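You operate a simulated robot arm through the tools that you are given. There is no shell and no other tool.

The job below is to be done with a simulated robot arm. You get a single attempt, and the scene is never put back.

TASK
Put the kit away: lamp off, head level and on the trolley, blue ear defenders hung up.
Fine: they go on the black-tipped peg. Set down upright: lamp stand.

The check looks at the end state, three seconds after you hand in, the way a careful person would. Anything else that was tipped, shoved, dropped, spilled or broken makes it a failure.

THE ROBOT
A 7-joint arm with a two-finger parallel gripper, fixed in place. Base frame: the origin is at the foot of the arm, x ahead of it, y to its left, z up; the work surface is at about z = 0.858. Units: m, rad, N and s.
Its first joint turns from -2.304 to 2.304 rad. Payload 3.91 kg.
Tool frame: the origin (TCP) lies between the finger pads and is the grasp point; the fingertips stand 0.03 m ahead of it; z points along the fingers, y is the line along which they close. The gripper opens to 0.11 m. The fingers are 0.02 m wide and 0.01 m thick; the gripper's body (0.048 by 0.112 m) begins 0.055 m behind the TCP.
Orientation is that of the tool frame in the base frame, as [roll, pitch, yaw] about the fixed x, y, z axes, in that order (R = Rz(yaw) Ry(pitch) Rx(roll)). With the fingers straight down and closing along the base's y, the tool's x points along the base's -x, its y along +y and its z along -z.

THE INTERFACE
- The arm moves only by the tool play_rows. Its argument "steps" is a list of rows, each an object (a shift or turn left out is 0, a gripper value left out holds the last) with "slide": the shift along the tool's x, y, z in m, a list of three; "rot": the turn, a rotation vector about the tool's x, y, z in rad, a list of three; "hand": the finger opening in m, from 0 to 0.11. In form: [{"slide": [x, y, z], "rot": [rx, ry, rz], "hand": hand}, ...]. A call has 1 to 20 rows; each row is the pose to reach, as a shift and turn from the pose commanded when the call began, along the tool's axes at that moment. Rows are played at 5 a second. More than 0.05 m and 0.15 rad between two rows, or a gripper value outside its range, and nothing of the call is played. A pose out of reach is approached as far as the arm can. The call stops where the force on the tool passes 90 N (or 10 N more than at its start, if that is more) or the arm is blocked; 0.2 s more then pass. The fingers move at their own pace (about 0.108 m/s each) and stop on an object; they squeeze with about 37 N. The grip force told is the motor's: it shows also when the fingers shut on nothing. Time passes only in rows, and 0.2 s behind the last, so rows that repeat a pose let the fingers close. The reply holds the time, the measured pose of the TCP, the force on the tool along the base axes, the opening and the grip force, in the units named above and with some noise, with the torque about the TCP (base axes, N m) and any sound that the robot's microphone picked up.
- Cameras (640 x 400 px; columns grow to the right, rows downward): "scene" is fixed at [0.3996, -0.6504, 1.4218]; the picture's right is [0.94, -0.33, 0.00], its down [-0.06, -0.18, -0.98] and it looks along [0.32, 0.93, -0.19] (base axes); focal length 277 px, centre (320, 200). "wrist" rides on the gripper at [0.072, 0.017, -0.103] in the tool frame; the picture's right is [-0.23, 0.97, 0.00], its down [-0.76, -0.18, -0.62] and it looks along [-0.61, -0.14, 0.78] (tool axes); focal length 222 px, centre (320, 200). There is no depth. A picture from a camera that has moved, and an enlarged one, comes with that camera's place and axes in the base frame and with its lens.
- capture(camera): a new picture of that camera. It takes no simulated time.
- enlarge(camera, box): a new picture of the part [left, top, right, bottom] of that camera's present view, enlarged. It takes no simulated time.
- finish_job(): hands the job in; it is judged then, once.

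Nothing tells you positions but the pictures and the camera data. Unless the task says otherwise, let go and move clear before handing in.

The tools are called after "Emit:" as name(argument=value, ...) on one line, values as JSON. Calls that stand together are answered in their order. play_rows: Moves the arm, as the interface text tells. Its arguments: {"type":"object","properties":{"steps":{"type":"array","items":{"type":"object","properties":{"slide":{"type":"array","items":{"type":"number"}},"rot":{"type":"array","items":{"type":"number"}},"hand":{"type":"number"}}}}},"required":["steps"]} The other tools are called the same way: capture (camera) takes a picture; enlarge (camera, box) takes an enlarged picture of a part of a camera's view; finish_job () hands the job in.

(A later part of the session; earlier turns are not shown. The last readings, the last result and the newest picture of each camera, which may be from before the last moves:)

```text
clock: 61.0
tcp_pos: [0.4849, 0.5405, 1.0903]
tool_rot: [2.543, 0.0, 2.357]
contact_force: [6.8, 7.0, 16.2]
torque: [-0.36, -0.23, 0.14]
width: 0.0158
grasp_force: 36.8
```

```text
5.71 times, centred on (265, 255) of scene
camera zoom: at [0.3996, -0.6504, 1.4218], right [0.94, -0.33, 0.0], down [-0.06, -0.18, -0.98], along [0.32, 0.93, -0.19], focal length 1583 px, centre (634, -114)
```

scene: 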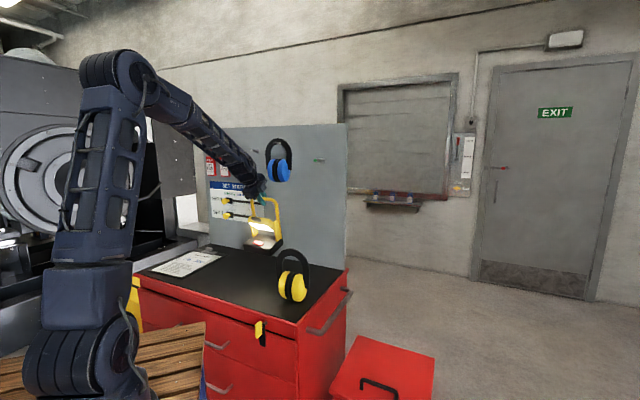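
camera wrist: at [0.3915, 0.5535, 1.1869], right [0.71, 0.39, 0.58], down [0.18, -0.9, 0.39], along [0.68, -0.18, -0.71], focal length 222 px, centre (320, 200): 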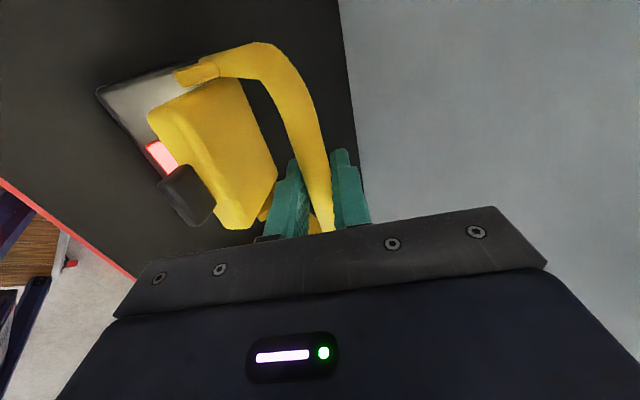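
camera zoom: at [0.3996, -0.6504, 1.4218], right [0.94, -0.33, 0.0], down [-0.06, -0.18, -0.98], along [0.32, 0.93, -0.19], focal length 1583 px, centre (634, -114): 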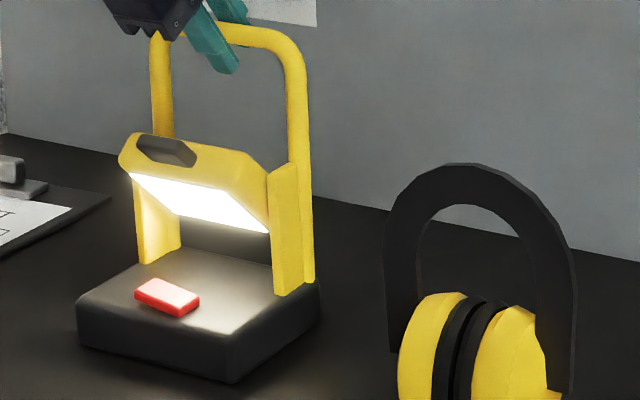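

The base is firmly down. I'll ease off slightly and open the fingers.

Emit:
play_rows(steps=[{"slide": [0, 0.0009, -0.0013]}, {"slide": [0, 0.0009, -0.0013]}, {"slide": [0, 0.0009, -0.0013], "hand": 0.022}, {"slide": [0, 0.0009, -0.0013], "hand": 0.04}, {"slide": [0, 0.0009, -0.0013], "hand": 0.06}, {"slide": [0, 0.0009, -0.0013], "hand": 0.06}])

Emit:
capture(camera="wrist")

Emit:
enlarge(camera="scene", box=[225, 200, 305, 290])

```text
clock: 62.4
tcp_pos: [0.4843, 0.5408, 1.09]
tool_rot: [2.545, 0.002, 2.355]
contact_force: [-0.7, 0.2, 0.1]
torque: [0.02, 0.02, 0.0]
width: 0.0601
grasp_force: 0.1
```

```text
taken
camera wrist: at [0.4011, 0.5626, 1.1841], right [0.73, 0.41, 0.55], down [0.19, -0.89, 0.42], along [0.66, -0.2, -0.73], focal length 222 px, centre (320, 200)
```

wrist: 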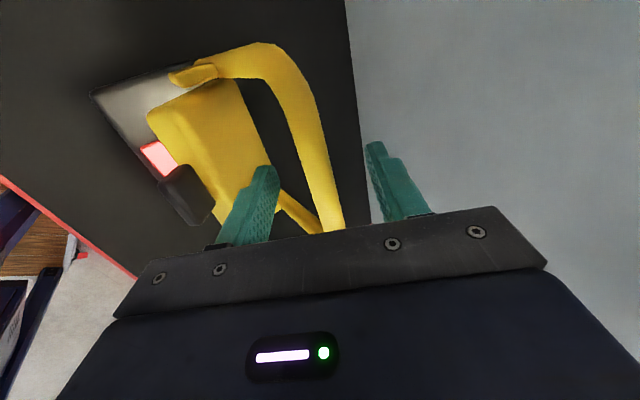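

```text
4.44 times, centred on (265, 245) of scene
camera zoom: at [0.3996, -0.6504, 1.4218], right [0.94, -0.33, 0.0], down [-0.06, -0.18, -0.98], along [0.32, 0.93, -0.19], focal length 1231 px, centre (564, 0)
```

zoom: 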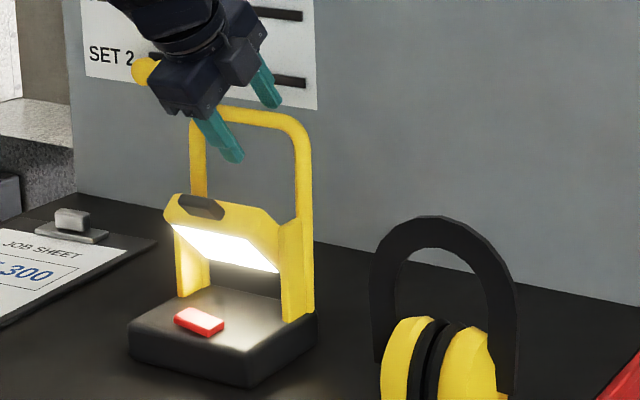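

The lamp is standing on its own on the trolley. I'll back the gripper away along its axis and then look closely at the head angle and the rocker.

Emit:
play_rows(steps=[{"slide": [0, 0, -0.02]}, {"slide": [0, 0, -0.05]}, {"slide": [0, 0, -0.085]}, {"slide": [0, 0, -0.125]}, {"slide": [0, 0, -0.165]}, {"slide": [0, 0, -0.165]}])

Emit:
capture(camera="wrist")

Emit:
enlarge(camera="scene", box=[235, 215, 295, 285])

Emit:
enlarge(camera="scene", box=[245, 260, 285, 290])

```text
clock: 63.8
tcp_pos: [0.4187, 0.4755, 1.2287]
tool_rot: [2.544, 0.0, 2.355]
contact_force: [-0.3, 0.6, -0.6]
torque: [0.0, -0.02, -0.01]
width: 0.0598
grasp_force: 0.0
```

```text
taken
camera wrist: at [0.3353, 0.4972, 1.3224], right [0.73, 0.41, 0.55], down [0.19, -0.89, 0.42], along [0.66, -0.2, -0.73], focal length 222 px, centre (320, 200)
```

wrist: 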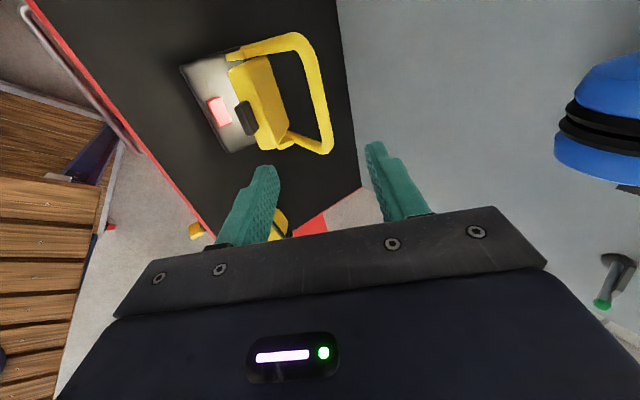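

```text
5.71 times, centred on (265, 250) of scene
camera zoom: at [0.3996, -0.6504, 1.4218], right [0.94, -0.33, 0.0], down [-0.06, -0.18, -0.98], along [0.32, 0.93, -0.19], focal length 1583 px, centre (634, -86)
```

zoom: 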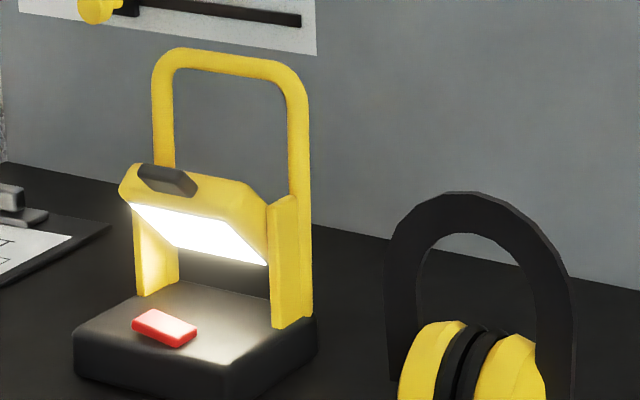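

```text
13.33 times, centred on (265, 275) of scene
camera zoom: at [0.3996, -0.6504, 1.4218], right [0.94, -0.33, 0.0], down [-0.06, -0.18, -0.98], along [0.32, 0.93, -0.19], focal length 3693 px, centre (1053, -800)
```

zoom: 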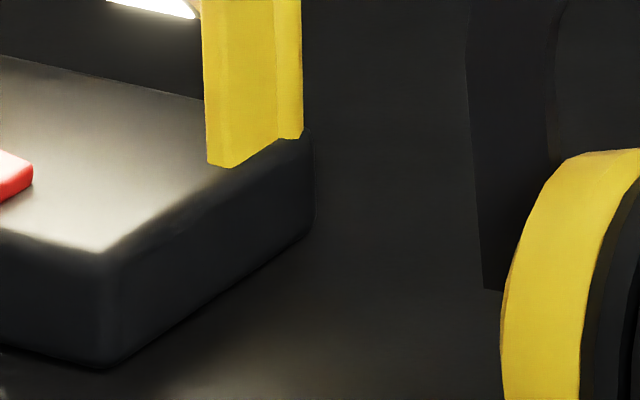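

Emit:
enlarge(camera="scene", box=[242, 238, 292, 278])

Emit:
enlarge(camera="wrist", box=[170, 20, 350, 170])

```text
10.00 times, centred on (267, 258) of scene
camera zoom: at [0.3996, -0.6504, 1.4218], right [0.94, -0.33, 0.0], down [-0.06, -0.18, -0.98], along [0.32, 0.93, -0.19], focal length 2770 px, centre (850, -380)
```

zoom: 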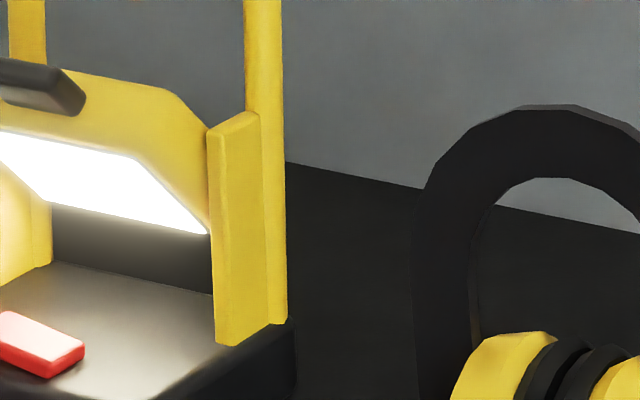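

```text
2.67 times, centred on (260, 95) of wrist
camera zoom: at [0.3353, 0.4972, 1.3224], right [0.73, 0.41, 0.55], down [0.19, -0.89, 0.42], along [0.66, -0.2, -0.73], focal length 592 px, centre (480, 480)
```

zoom: 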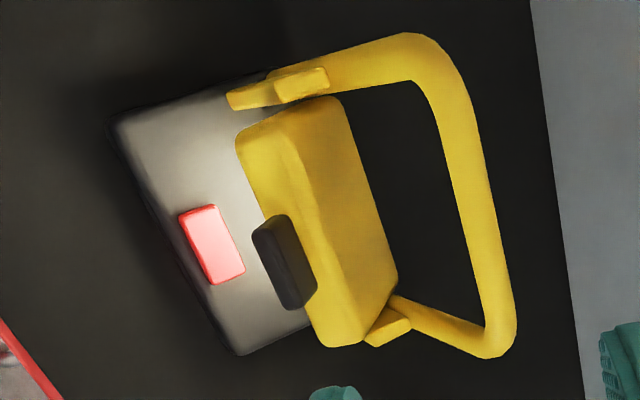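

Emit:
enlarge(camera="scene", box=[235, 220, 285, 260])

Emit:
enlarge(camera="scene", box=[235, 250, 285, 290])

```text
10.00 times, centred on (260, 240) of scene
camera zoom: at [0.3996, -0.6504, 1.4218], right [0.94, -0.33, 0.0], down [-0.06, -0.18, -0.98], along [0.32, 0.93, -0.19], focal length 2770 px, centre (920, -200)
```

zoom: 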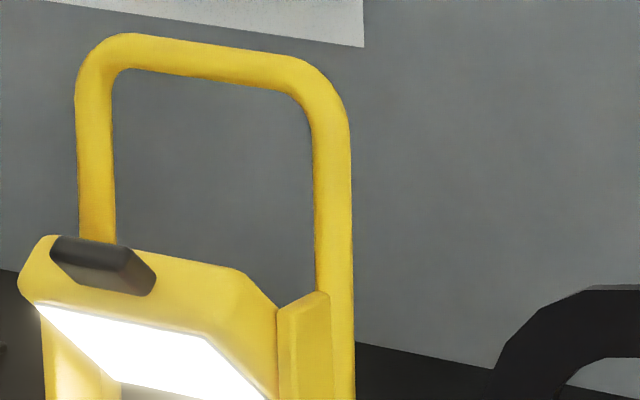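

```text
10.00 times, centred on (260, 270) of scene
camera zoom: at [0.3996, -0.6504, 1.4218], right [0.94, -0.33, 0.0], down [-0.06, -0.18, -0.98], along [0.32, 0.93, -0.19], focal length 2770 px, centre (920, -500)
```

zoom: 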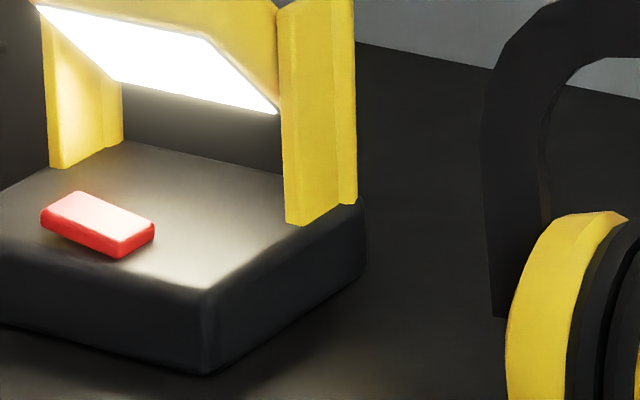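

The head clearly points downward, roughly 35–40°. To judge "level" properly I want a true side view, so I'll move the wrist camera to the lamp's left side and look along the panel direction.

Emit:
play_rows(steps=[{"slide": [0.042, 0.0012, 0.0], "rot": [0.12, 0, 0]}, {"slide": [0.084, 0.0024, 0.005], "rot": [0.24, 0, 0]}, {"slide": [0.126, 0.0036, 0.015], "rot": [0.36, 0, 0]}, {"slide": [0.168, 0.0048, 0.028], "rot": [0.48, 0, 0]}, {"slide": [0.21, 0.006, 0.0406], "rot": [0.6, 0, 0]}, {"slide": [0.21, 0.006, 0.0406], "rot": [0.6, 0, 0]}])

Emit:
play_rows(steps=[{"slide": [-0.004, 0.003, 0.033], "rot": [0, -0.129, 0]}, {"slide": [-0.008, 0.006, 0.066], "rot": [0, -0.257, 0]}, {"slide": [-0.013, 0.009, 0.099], "rot": [0, -0.386, 0]}, {"slide": [-0.017, 0.011, 0.132], "rot": [0, -0.514, 0]}, {"slide": [-0.021, 0.014, 0.165], "rot": [0, -0.643, 0]}, {"slide": [-0.026, 0.017, 0.198], "rot": [0, -0.771, 0]}, {"slide": [-0.03, 0.02, 0.23], "rot": [0, -0.9, 0]}, {"slide": [-0.03, 0.02, 0.23], "rot": [0, -0.9, 0]}])

Emit:
capture(camera="wrist")

Emit:
capture(camera="scene")

```text
clock: 65.2
tcp_pos: [0.2889, 0.6432, 1.1959]
tool_rot: [-3.137, 0.0, 2.357]
contact_force: [0.4, 0.1, 0.8]
torque: [0.0, 0.0, 0.02]
width: 0.0602
grasp_force: 0.1
```

```text
clock: 67.0
tcp_pos: [0.3237, 0.6367, 0.9651]
tool_rot: [-3.139, 0.898, 2.36]
contact_force: [-0.7, 0.5, 0.1]
torque: [0.01, 0.01, -0.01]
width: 0.0597
grasp_force: 0.0
```

```text
taken
camera wrist: at [0.2464, 0.7387, 0.9712], right [0.79, 0.59, 0.18], down [-0.14, -0.11, 0.98], along [0.6, -0.8, -0.01], focal length 222 px, centre (320, 200)
```

wrist: 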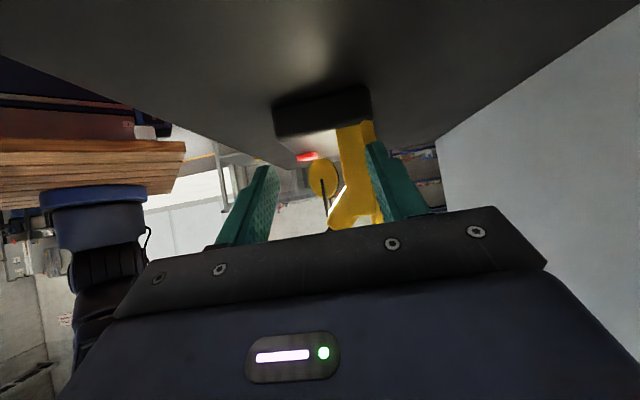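

```text
taken
```

scene: 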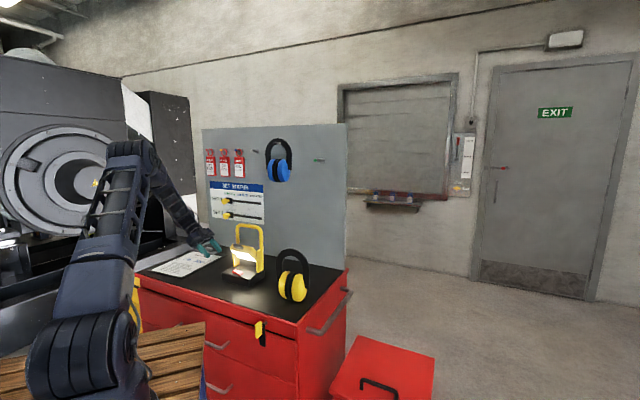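

Emit:
play_rows(steps=[{"slide": [-0.02, 0.015, -0.02], "hand": 0.11}, {"slide": [-0.045, 0.03, -0.04], "hand": 0.11}, {"slide": [-0.055, 0.035, -0.045], "hand": 0.11}, {"slide": [-0.055, 0.035, -0.045], "hand": 0.11}])

Emit:
capture(camera="wrist")

Emit:
enlarge(camera="wrist", box=[240, 80, 400, 230])

```text
clock: 68.0
tcp_pos: [0.3482, 0.6612, 1.0354]
tool_rot: [-3.137, 0.901, 2.361]
contact_force: [0.4, 0.4, 0.0]
torque: [-0.01, -0.01, -0.01]
width: 0.1101
grasp_force: 0.0
```

```text
taken
camera wrist: at [0.2716, 0.7638, 1.0422], right [0.79, 0.59, 0.18], down [-0.13, -0.11, 0.98], along [0.6, -0.8, -0.01], focal length 222 px, centre (320, 200)
```

wrist: 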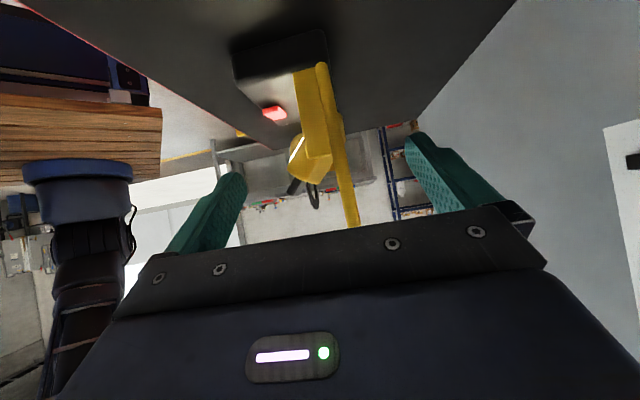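

```text
2.67 times, centred on (320, 155) of wrist
camera zoom: at [0.2716, 0.7638, 1.0422], right [0.79, 0.59, 0.18], down [-0.13, -0.11, 0.98], along [0.6, -0.8, -0.01], focal length 592 px, centre (320, 320)
```

zoom: 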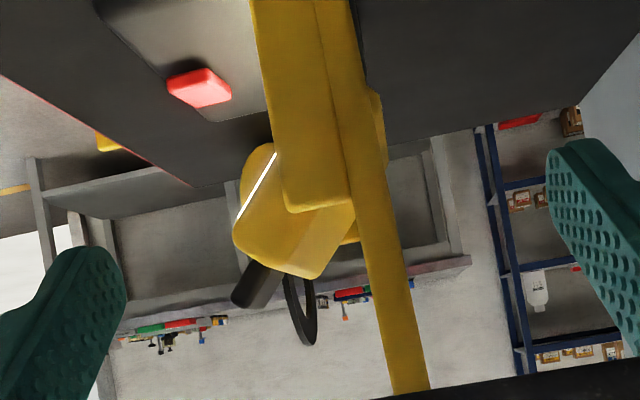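

The side view is clear: the handle is vertical and the head is pitched down about 40°, with a dark thumb tab at its top front (tab tip near u≈0.646, z≈1.024). I'll come round to the front with closed fingers and push that tab back gently.

Emit:
play_rows(steps=[{"slide": [-0.0323, 0, -0.0257], "rot": [0, 0.1, 0], "hand": 0.0}, {"slide": [-0.0646, 0, -0.0513], "rot": [0, 0.2, 0], "hand": 0.0}, {"slide": [-0.0969, 0, -0.077], "rot": [0, 0.3, 0], "hand": 0.0}, {"slide": [-0.1292, 0, -0.1026], "rot": [0, 0.4, 0], "hand": 0.0}, {"slide": [-0.1416, -0.0268, -0.087], "rot": [0, 0.5, 0], "hand": 0.0}, {"slide": [-0.1541, -0.0536, -0.0713], "rot": [0, 0.6, 0], "hand": 0.0}, {"slide": [-0.1665, -0.0804, -0.0556], "rot": [0, 0.7, 0], "hand": 0.0}, {"slide": [-0.179, -0.1072, -0.0399], "rot": [0, 0.8, 0], "hand": 0.0}, {"slide": [-0.1914, -0.134, -0.0242], "rot": [0, 0.9, 0], "hand": 0.0}, {"slide": [-0.1914, -0.134, -0.0242], "rot": [0, 0.9, 0], "hand": 0.0}])

Emit:
play_rows(steps=[{"slide": [-0.0133, -0.0017, 0.025], "rot": [-0.117, 0, 0]}, {"slide": [-0.0267, -0.0033, 0.05], "rot": [-0.233, 0, 0]}, {"slide": [-0.04, -0.005, 0.075], "rot": [-0.35, 0, 0]}, {"slide": [-0.0533, -0.0067, 0.1], "rot": [-0.467, 0, 0]}, {"slide": [-0.0667, -0.0083, 0.125], "rot": [-0.583, 0, 0]}, {"slide": [-0.08, -0.01, 0.15], "rot": [-0.7, 0, 0]}, {"slide": [-0.08, -0.01, 0.15], "rot": [-0.7, 0, 0]}])

Emit:
capture(camera="wrist")

Emit:
enlarge(camera="scene", box=[205, 190, 305, 300])

```text
clock: 70.2
tcp_pos: [0.324, 0.4958, 1.202]
tool_rot: [-3.138, 0.0, 2.356]
contact_force: [0.2, 0.9, -0.6]
torque: [-0.06, 0.01, 0.0]
width: 0.0
grasp_force: 37.0
```

```text
clock: 71.8
tcp_pos: [0.3694, 0.4383, 1.0503]
tool_rot: [2.539, -0.007, 2.356]
contact_force: [-1.9, 0.1, -0.5]
torque: [-0.02, -0.09, -0.05]
width: 0.0
grasp_force: 37.3
out of reach, approached as far as the arm can: row 6, 7
```

```text
taken
camera wrist: at [0.288, 0.4599, 1.145], right [0.73, 0.4, 0.55], down [0.19, -0.89, 0.41], along [0.66, -0.2, -0.73], focal length 222 px, centre (320, 200)
```

wrist: 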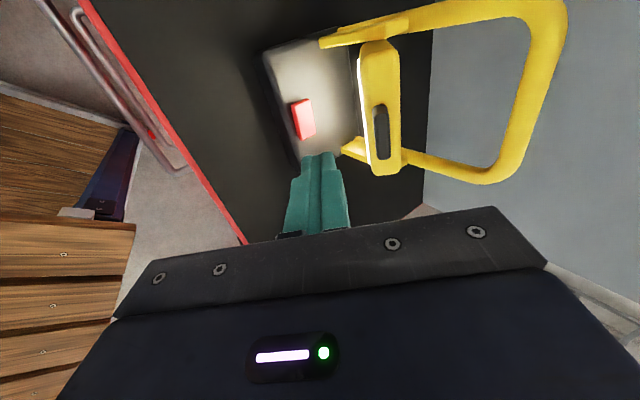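

```text
3.64 times, centred on (255, 245) of scene
camera zoom: at [0.3996, -0.6504, 1.4218], right [0.94, -0.33, 0.0], down [-0.06, -0.18, -0.98], along [0.32, 0.93, -0.19], focal length 1007 px, centre (556, 36)
```

zoom: 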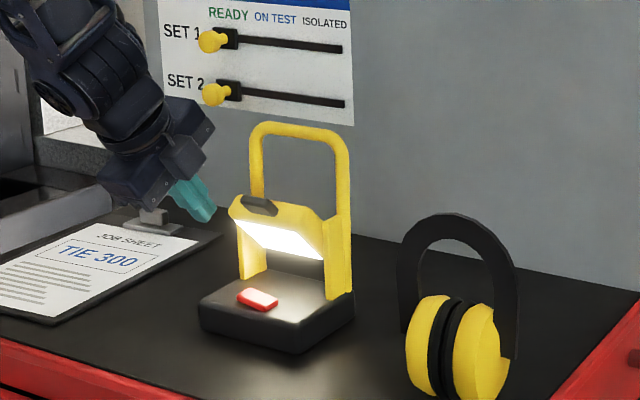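

The fingertips are now in front of the tab, with the tab centre near u≈0.66, v≈0.037, z≈1.014. I'll approach to just short of contact.

Emit:
play_rows(steps=[{"slide": [-0.004, 0.008, 0.012]}, {"slide": [-0.008, 0.016, 0.024]}, {"slide": [-0.012, 0.0239, 0.0359]}, {"slide": [-0.012, 0.0239, 0.0359]}])

Emit:
capture(camera="wrist")

Emit:
enlarge(camera="scene", box=[225, 210, 295, 290])

```text
clock: 72.8
tcp_pos: [0.4103, 0.4592, 1.0344]
tool_rot: [2.54, -0.007, 2.355]
contact_force: [2.1, -0.6, 0.1]
torque: [0.01, -0.03, 0.02]
width: 0.0
grasp_force: 37.3
```

```text
taken
camera wrist: at [0.327, 0.4799, 1.1292], right [0.73, 0.4, 0.55], down [0.19, -0.89, 0.41], along [0.66, -0.2, -0.73], focal length 222 px, centre (320, 200)
```

wrist: 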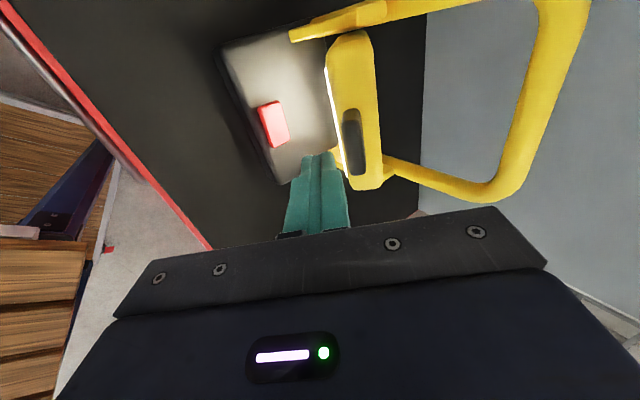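

```text
5.00 times, centred on (260, 250) of scene
camera zoom: at [0.3996, -0.6504, 1.4218], right [0.94, -0.33, 0.0], down [-0.06, -0.18, -0.98], along [0.32, 0.93, -0.19], focal length 1385 px, centre (620, -50)
```

zoom: 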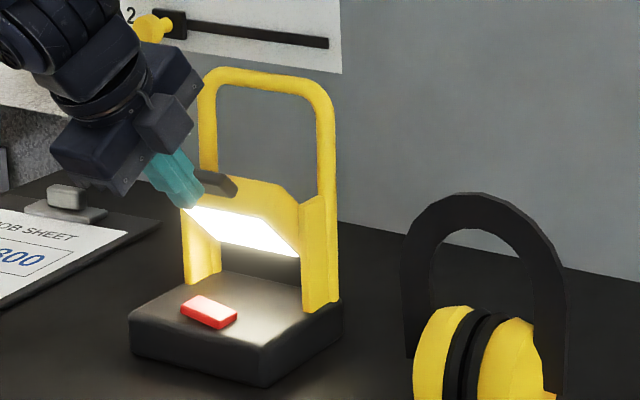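

Emit:
play_rows(steps=[{"slide": [0, 0.0045, 0.0023]}, {"slide": [0, 0.009, 0.0046]}, {"slide": [0, 0.0135, 0.0069]}, {"slide": [0, 0.0135, 0.0069]}])

Emit:
capture(camera="wrist")

Emit:
enlarge(camera="scene", box=[225, 210, 295, 290])

```text
clock: 73.8
tcp_pos: [0.4194, 0.4691, 1.037]
tool_rot: [2.538, -0.005, 2.353]
contact_force: [-0.3, -0.1, 0.2]
torque: [-0.01, 0.0, 0.0]
width: 0.0
grasp_force: 36.4
```

```text
taken
camera wrist: at [0.3361, 0.4904, 1.1308], right [0.73, 0.4, 0.55], down [0.19, -0.89, 0.41], along [0.66, -0.2, -0.73], focal length 222 px, centre (320, 200)
```

wrist: 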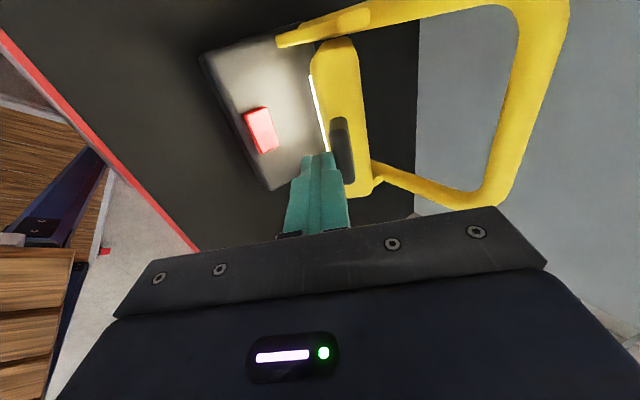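

```text
5.00 times, centred on (260, 250) of scene
camera zoom: at [0.3996, -0.6504, 1.4218], right [0.94, -0.33, 0.0], down [-0.06, -0.18, -0.98], along [0.32, 0.93, -0.19], focal length 1385 px, centre (620, -50)
```

zoom: 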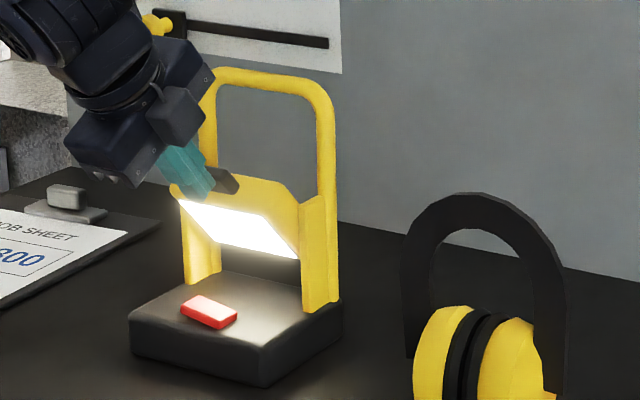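

Emit:
play_rows(steps=[{"slide": [0, 0.0047, 0.002]}, {"slide": [0, 0.0094, 0.004]}, {"slide": [0, 0.0094, 0.004]}])

Emit:
enlarge(camera="wrist", box=[200, 0, 440, 240])

Emit:
enlarge(camera="scene", box=[225, 210, 295, 290])

```text
clock: 74.6
tcp_pos: [0.4267, 0.4773, 1.0389]
tool_rot: [2.538, -0.007, 2.355]
contact_force: [-0.5, -0.7, 0.2]
torque: [0.03, 0.02, -0.03]
width: 0.0003
grasp_force: 36.9
```

```text
1.67 times, centred on (320, 120) of wrist
camera zoom: at [0.3436, 0.4972, 1.133], right [0.73, 0.4, 0.55], down [0.19, -0.89, 0.41], along [0.66, -0.2, -0.73], focal length 370 px, centre (320, 333)
```

zoom: 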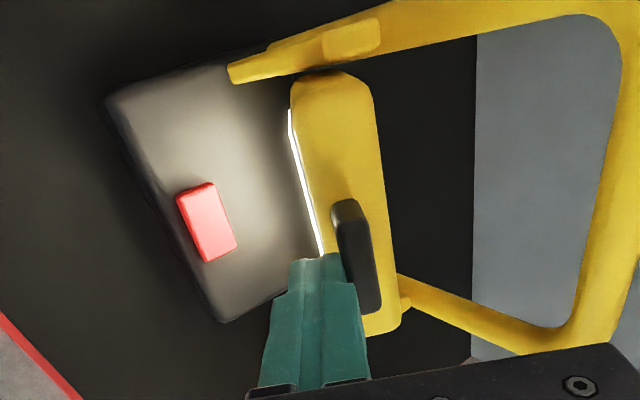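

```text
5.00 times, centred on (260, 250) of scene
camera zoom: at [0.3996, -0.6504, 1.4218], right [0.94, -0.33, 0.0], down [-0.06, -0.18, -0.98], along [0.32, 0.93, -0.19], focal length 1385 px, centre (620, -50)
```

zoom: 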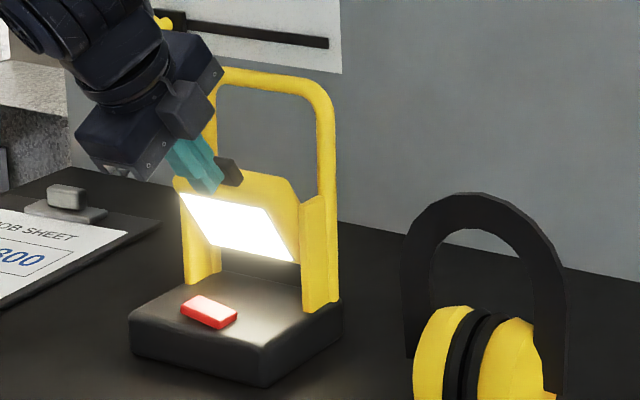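

The tab is moving with almost no force and the base stays put. I'll continue in small pushes.

Emit:
play_rows(steps=[{"slide": [0, 0.0047, 0.002]}, {"slide": [0, 0.0094, 0.004]}, {"slide": [0, 0.0141, 0.006]}, {"slide": [0, 0.0141, 0.006]}])

Emit:
enlarge(camera="wrist", box=[200, 0, 440, 240])

Emit:
enlarge(camera="scene", box=[235, 230, 285, 270])

```text
clock: 75.6
tcp_pos: [0.4366, 0.4873, 1.0421]
tool_rot: [2.54, -0.007, 2.354]
contact_force: [-1.3, -0.6, 0.3]
torque: [-0.03, 0.02, 0.05]
width: 0.0001
grasp_force: 36.5
```

```text
1.67 times, centred on (320, 120) of wrist
camera zoom: at [0.3541, 0.5078, 1.1351], right [0.73, 0.4, 0.55], down [0.19, -0.89, 0.41], along [0.66, -0.2, -0.73], focal length 370 px, centre (320, 333)
```

zoom: 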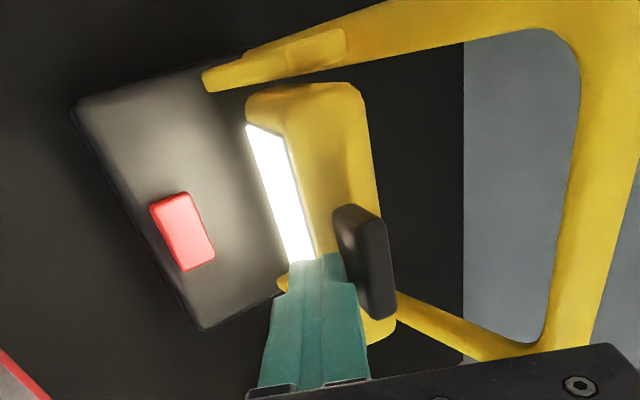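

```text
10.00 times, centred on (260, 250) of scene
camera zoom: at [0.3996, -0.6504, 1.4218], right [0.94, -0.33, 0.0], down [-0.06, -0.18, -0.98], along [0.32, 0.93, -0.19], focal length 2770 px, centre (920, -300)
```

zoom: 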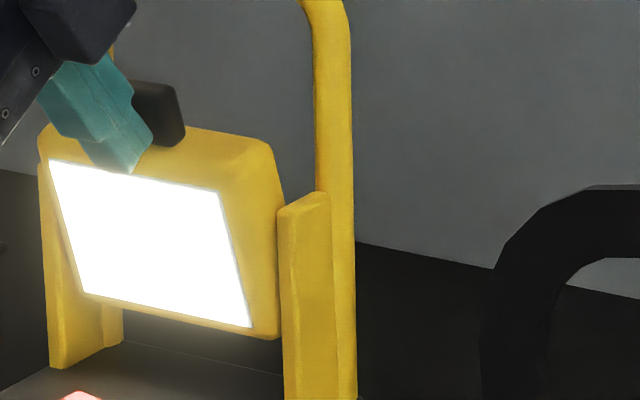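

The face has come up from 41° to about 13° of tilt, measured against the scene camera. A bit more is needed.

Emit:
play_rows(steps=[{"slide": [0, 0.0036, 0.0019]}, {"slide": [0, 0.0072, 0.0037]}, {"slide": [0, 0.009, 0.0046]}, {"slide": [0, 0.009, 0.0046]}])

Emit:
enlarge(camera="scene", box=[235, 230, 285, 270])

```text
clock: 76.6
tcp_pos: [0.4452, 0.4952, 1.0419]
tool_rot: [2.54, -0.006, 2.355]
contact_force: [0.4, 0.6, -0.2]
torque: [0.0, 0.02, -0.02]
width: 0.0
grasp_force: 36.8
```

```text
10.00 times, centred on (260, 250) of scene
camera zoom: at [0.3996, -0.6504, 1.4218], right [0.94, -0.33, 0.0], down [-0.06, -0.18, -0.98], along [0.32, 0.93, -0.19], focal length 2770 px, centre (920, -300)
```

zoom: 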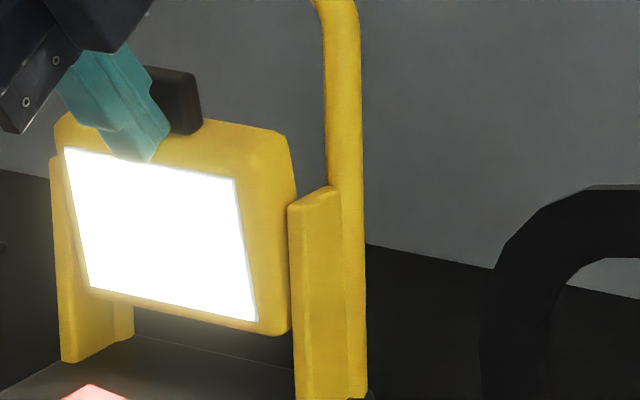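

Tilt is now about 9°, but the lamp slid a few millimetres because the fingertip sits too low on the head. I'll back off, raise the fingertip so it bears on the tab itself, and push again gently.

Emit:
play_rows(steps=[{"slide": [0, -0.0099, -0.0068]}, {"slide": [0, -0.0014, -0.0192]}, {"slide": [0, 0.0036, -0.0158]}, {"slide": [0, 0.0085, -0.0124]}, {"slide": [0, 0.0085, -0.0124]}])

Emit:
enlarge(camera="scene", box=[235, 230, 285, 270])

Emit:
enlarge(camera="wrist", box=[200, 0, 440, 240])

```text
clock: 77.8
tcp_pos: [0.4452, 0.4936, 1.0569]
tool_rot: [2.539, -0.005, 2.355]
contact_force: [-1.2, -0.2, -0.6]
torque: [0.02, 0.02, 0.01]
width: 0.0
grasp_force: 36.9
```

```text
10.00 times, centred on (260, 250) of scene
camera zoom: at [0.3996, -0.6504, 1.4218], right [0.94, -0.33, 0.0], down [-0.06, -0.18, -0.98], along [0.32, 0.93, -0.19], focal length 2770 px, centre (920, -300)
```

zoom: 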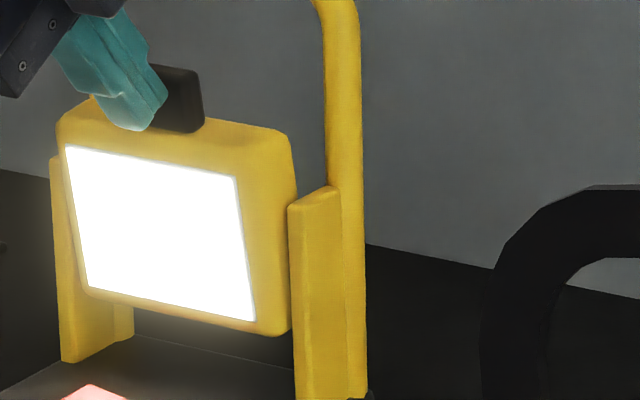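

```text
1.67 times, centred on (320, 120) of wrist
camera zoom: at [0.3615, 0.5149, 1.1511], right [0.73, 0.4, 0.55], down [0.19, -0.89, 0.41], along [0.66, -0.2, -0.73], focal length 370 px, centre (320, 333)
```

zoom: 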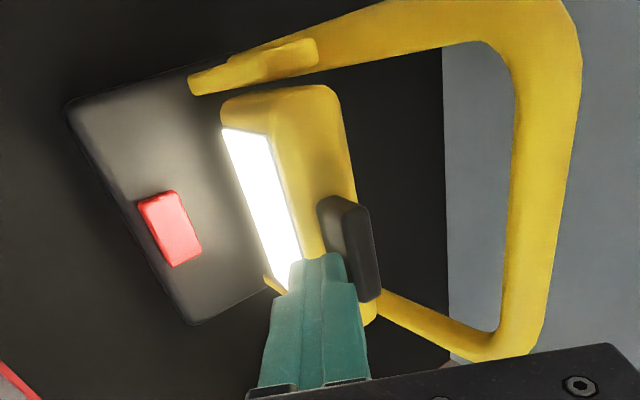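

Emit:
play_rows(steps=[{"slide": [0, 0.0025, 0.0017]}, {"slide": [0, 0.0049, 0.0034]}, {"slide": [0, 0.0049, 0.0034]}])

Emit:
enlarge(camera="scene", box=[235, 230, 285, 270])

```text
clock: 78.6
tcp_pos: [0.4485, 0.4982, 1.0574]
tool_rot: [2.537, -0.008, 2.356]
contact_force: [0.2, -0.7, -0.6]
torque: [0.01, 0.01, -0.03]
width: 0.0001
grasp_force: 37.3
```

```text
10.00 times, centred on (260, 250) of scene
camera zoom: at [0.3996, -0.6504, 1.4218], right [0.94, -0.33, 0.0], down [-0.06, -0.18, -0.98], along [0.32, 0.93, -0.19], focal length 2770 px, centre (920, -300)
```

zoom: 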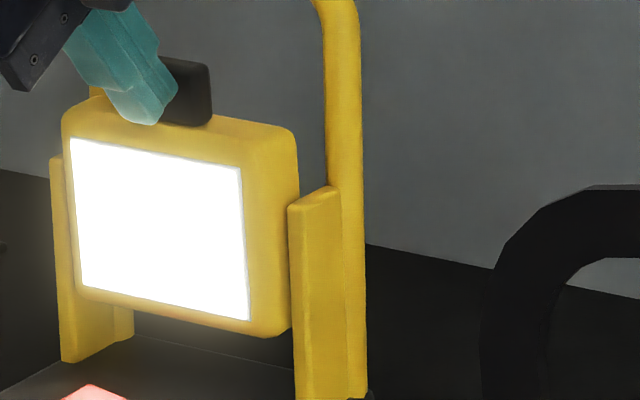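

The face edges now match true vertical to within about 1°, so the head is level. I'll back straight away from the tab and recheck from the side camera data.

Emit:
play_rows(steps=[{"slide": [0, -0.0082, -0.0057]}, {"slide": [0, -0.0206, -0.0142]}, {"slide": [0, -0.0412, -0.0283]}, {"slide": [0, -0.0494, -0.034]}, {"slide": [0, -0.0494, -0.034]}])

Emit:
enlarge(camera="scene", box=[235, 230, 285, 270])

Emit:
capture(camera="wrist")

Emit:
enlarge(camera="scene", box=[235, 255, 285, 295])

```text
clock: 79.8
tcp_pos: [0.4047, 0.4547, 1.058]
tool_rot: [2.538, -0.007, 2.355]
contact_force: [0.0, 0.2, 0.6]
torque: [0.0, -0.02, 0.01]
width: 0.0
grasp_force: 37.4
```

```text
10.00 times, centred on (260, 250) of scene
camera zoom: at [0.3996, -0.6504, 1.4218], right [0.94, -0.33, 0.0], down [-0.06, -0.18, -0.98], along [0.32, 0.93, -0.19], focal length 2770 px, centre (920, -300)
```

zoom: 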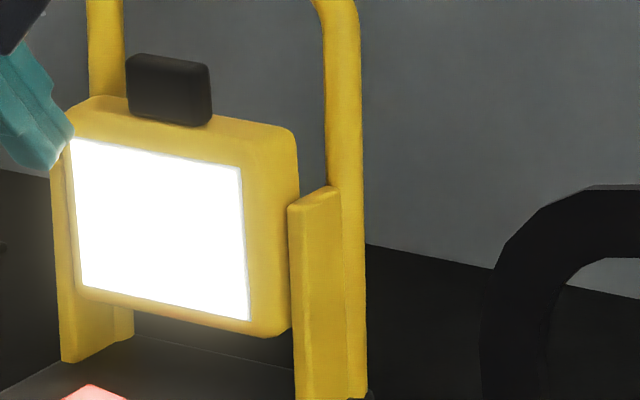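

```text
taken
camera wrist: at [0.3224, 0.4774, 1.1518], right [0.73, 0.4, 0.55], down [0.19, -0.89, 0.41], along [0.66, -0.2, -0.73], focal length 222 px, centre (320, 200)
```

wrist: 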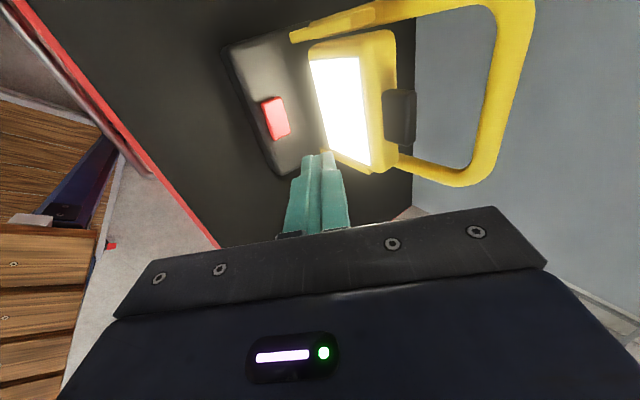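

```text
10.00 times, centred on (260, 275) of scene
camera zoom: at [0.3996, -0.6504, 1.4218], right [0.94, -0.33, 0.0], down [-0.06, -0.18, -0.98], along [0.32, 0.93, -0.19], focal length 2770 px, centre (920, -550)
```

zoom: 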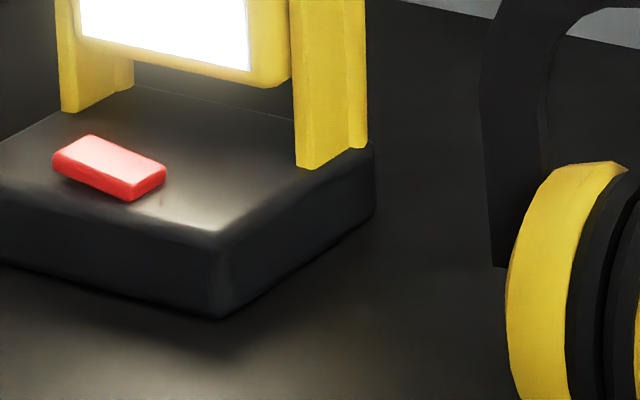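

The head is level and its tab stands upright. Next is the rocker switch, so I'm zooming in to see which end is raised.

Emit:
enlarge(camera="scene", box=[236, 264, 256, 278])

Emit:
enlarge(camera="wrist", box=[240, 80, 320, 150])

```text
16.00 times, centred on (246, 271) of scene
camera zoom: at [0.3996, -0.6504, 1.4218], right [0.94, -0.33, 0.0], down [-0.06, -0.18, -0.98], along [0.32, 0.93, -0.19], focal length 4432 px, centre (1504, -936)
```

zoom: 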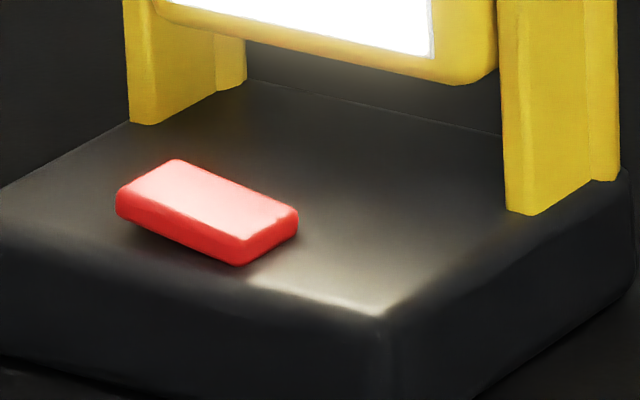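

```text
5.71 times, centred on (280, 115) of wrist
camera zoom: at [0.3224, 0.4774, 1.1518], right [0.73, 0.4, 0.55], down [0.19, -0.89, 0.41], along [0.66, -0.2, -0.73], focal length 1269 px, centre (549, 686)
```

zoom: 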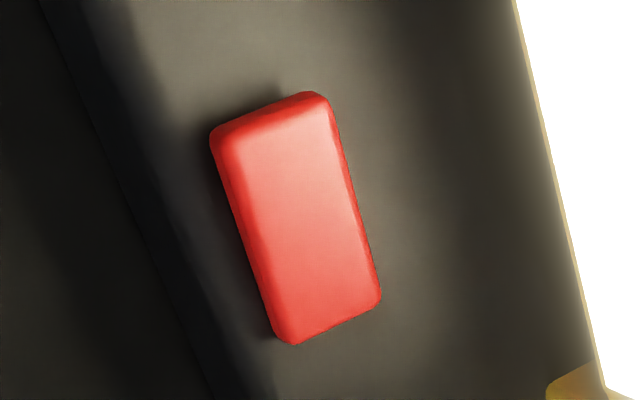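

The rocker's left end (v≈0.053, u≈0.652) is raised and its right end is down, so I'll press the raised left end with the closed fingertips. I'm moving to just above it now.

Emit:
play_rows(steps=[{"slide": [0.0044, -0.0066, 0.0252]}, {"slide": [0.0088, -0.0132, 0.0504]}, {"slide": [0.0132, -0.0199, 0.0755]}, {"slide": [0.0176, -0.0265, 0.1007]}, {"slide": [0.0176, -0.0265, 0.1007]}])

Emit:
enlarge(camera="scene", box=[230, 245, 280, 285])

Emit:
capture(camera="wrist")

```text
clock: 81.0
tcp_pos: [0.4178, 0.4943, 0.96]
tool_rot: [2.539, -0.006, 2.352]
contact_force: [-0.4, -0.3, 1.1]
torque: [0.01, 0.02, 0.02]
width: 0.0003
grasp_force: 36.8
```

```text
10.00 times, centred on (255, 265) of scene
camera zoom: at [0.3996, -0.6504, 1.4218], right [0.94, -0.33, 0.0], down [-0.06, -0.18, -0.98], along [0.32, 0.93, -0.19], focal length 2770 px, centre (970, -450)
```

zoom: 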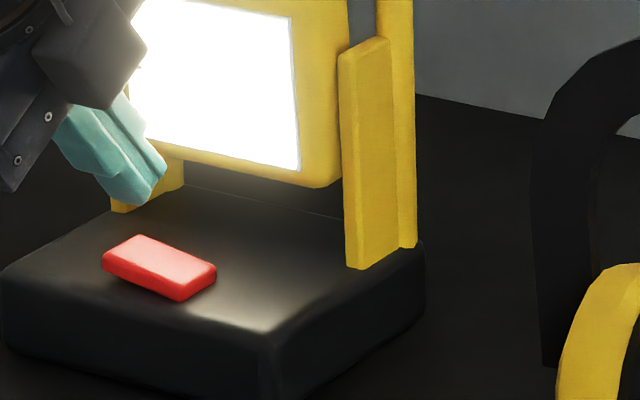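

```text
taken
camera wrist: at [0.3356, 0.5154, 1.0546], right [0.73, 0.4, 0.55], down [0.19, -0.89, 0.41], along [0.66, -0.2, -0.73], focal length 222 px, centre (320, 200)
```

wrist: 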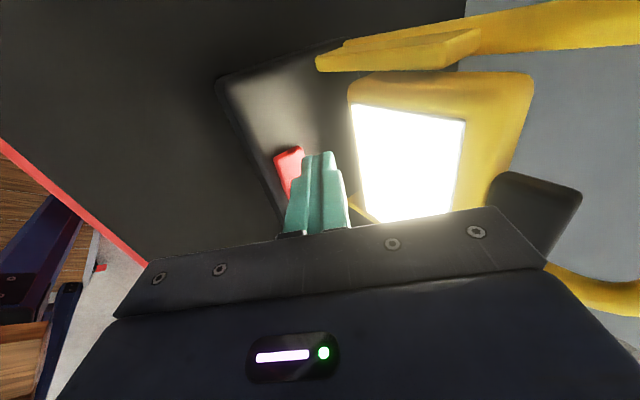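

Emit:
play_rows(steps=[{"slide": [0, -0.0034, 0.0049]}, {"slide": [0, -0.0079, 0.0115]}, {"slide": [0, -0.0079, 0.0115]}])

Emit:
enlarge(camera="scene", box=[230, 245, 280, 285])

```text
clock: 81.8
tcp_pos: [0.4177, 0.4945, 0.9464]
tool_rot: [2.539, -0.006, 2.353]
contact_force: [-0.2, -0.5, 0.4]
torque: [-0.01, -0.01, 0.02]
width: 0.0001
grasp_force: 37.3
```

```text
10.00 times, centred on (255, 265) of scene
camera zoom: at [0.3996, -0.6504, 1.4218], right [0.94, -0.33, 0.0], down [-0.06, -0.18, -0.98], along [0.32, 0.93, -0.19], focal length 2770 px, centre (970, -450)
```

zoom: 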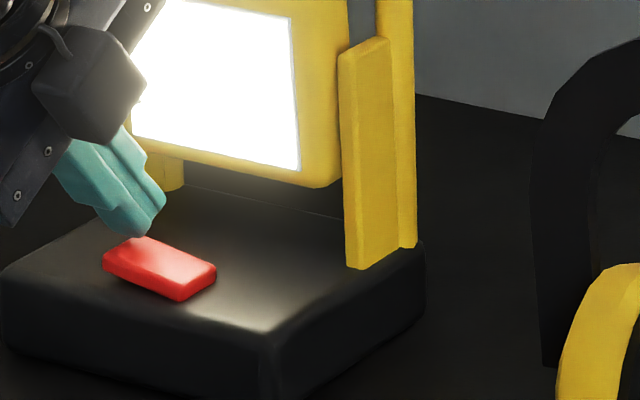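

Emit:
play_rows(steps=[{"slide": [0, -0.0017, 0.0025]}, {"slide": [0, -0.0034, 0.0049]}, {"slide": [0, -0.0034, 0.0049]}])

Emit:
enlarge(camera="scene", box=[230, 245, 280, 285])

```text
clock: 82.6
tcp_pos: [0.4187, 0.494, 0.9404]
tool_rot: [2.54, -0.004, 2.354]
contact_force: [-3.3, 2.3, 3.7]
torque: [0.08, 0.0, 0.03]
width: 0.0001
grasp_force: 36.2
heard: click
```

```text
10.00 times, centred on (255, 265) of scene
camera zoom: at [0.3996, -0.6504, 1.4218], right [0.94, -0.33, 0.0], down [-0.06, -0.18, -0.98], along [0.32, 0.93, -0.19], focal length 2770 px, centre (970, -450)
```

zoom: 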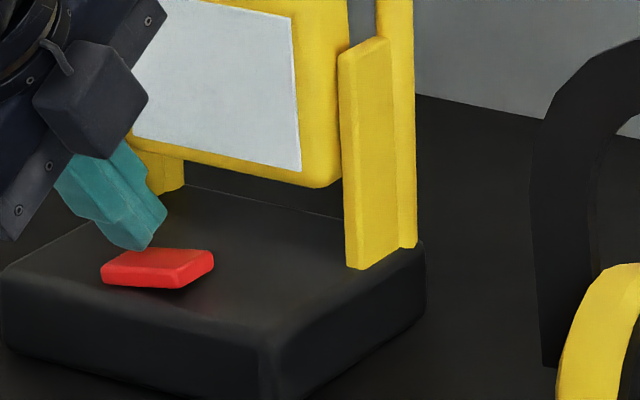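

A click was heard and the lamp went dark. I'll withdraw along the tool axis, away from the lamp.

Emit:
play_rows(steps=[{"slide": [0, 0, -0.015]}, {"slide": [0, 0, -0.045]}, {"slide": [0, 0, -0.085]}, {"slide": [0, 0, -0.13]}, {"slide": [0, 0, -0.175]}, {"slide": [0, 0, -0.175]}])

Emit:
capture(camera="scene")

Emit:
enlarge(camera="scene", box=[225, 215, 305, 295])

Emit:
capture(camera="wrist")

```text
clock: 84.0
tcp_pos: [0.3466, 0.423, 1.0851]
tool_rot: [2.542, -0.007, 2.351]
contact_force: [0.0, 0.4, -0.2]
torque: [-0.01, -0.02, -0.02]
width: 0.0001
grasp_force: 37.4
out of reach, approached as far as the arm can: row 4
```

```text
taken
```

scene: 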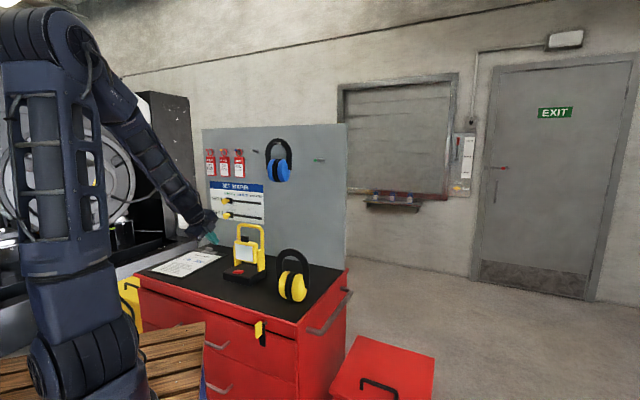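

```text
5.00 times, centred on (265, 255) of scene
camera zoom: at [0.3996, -0.6504, 1.4218], right [0.94, -0.33, 0.0], down [-0.06, -0.18, -0.98], along [0.32, 0.93, -0.19], focal length 1385 px, centre (595, -75)
```

zoom: 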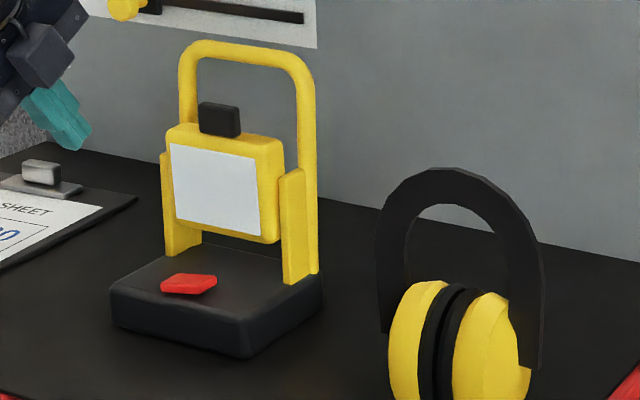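

```text
taken
camera wrist: at [0.2637, 0.4436, 1.1792], right [0.73, 0.4, 0.55], down [0.18, -0.89, 0.41], along [0.65, -0.2, -0.73], focal length 222 px, centre (320, 200)
```

wrist: 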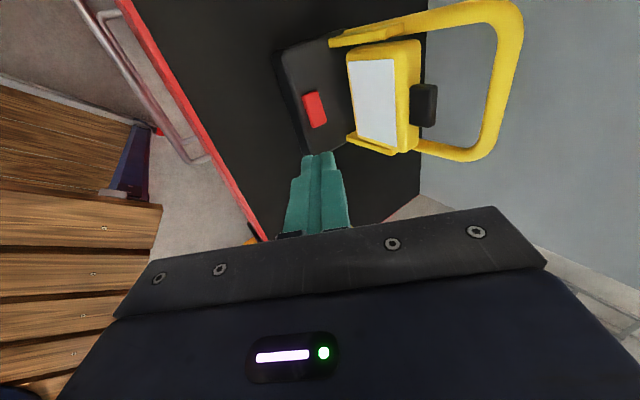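

The lamp is off, upright and on the trolley. I'll verify the head angle precisely with close-up views.

Emit:
enlarge(camera="scene", box=[250, 240, 284, 268])

Emit:
enlarge(camera="scene", box=[250, 218, 294, 254])

```text
14.29 times, centred on (267, 254) of scene
camera zoom: at [0.3996, -0.6504, 1.4218], right [0.94, -0.33, 0.0], down [-0.06, -0.18, -0.98], along [0.32, 0.93, -0.19], focal length 3957 px, centre (1077, -571)
```

zoom: 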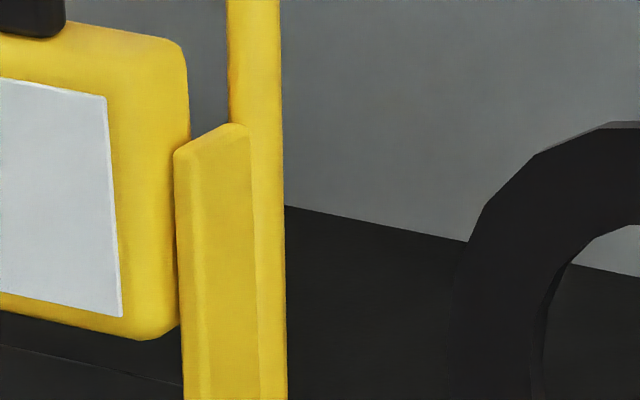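

```text
11.11 times, centred on (272, 236) of scene
camera zoom: at [0.3996, -0.6504, 1.4218], right [0.94, -0.33, 0.0], down [-0.06, -0.18, -0.98], along [0.32, 0.93, -0.19], focal length 3078 px, centre (853, -200)
```

zoom: 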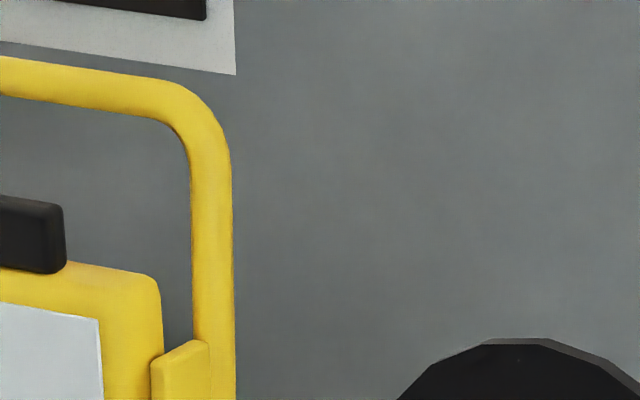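

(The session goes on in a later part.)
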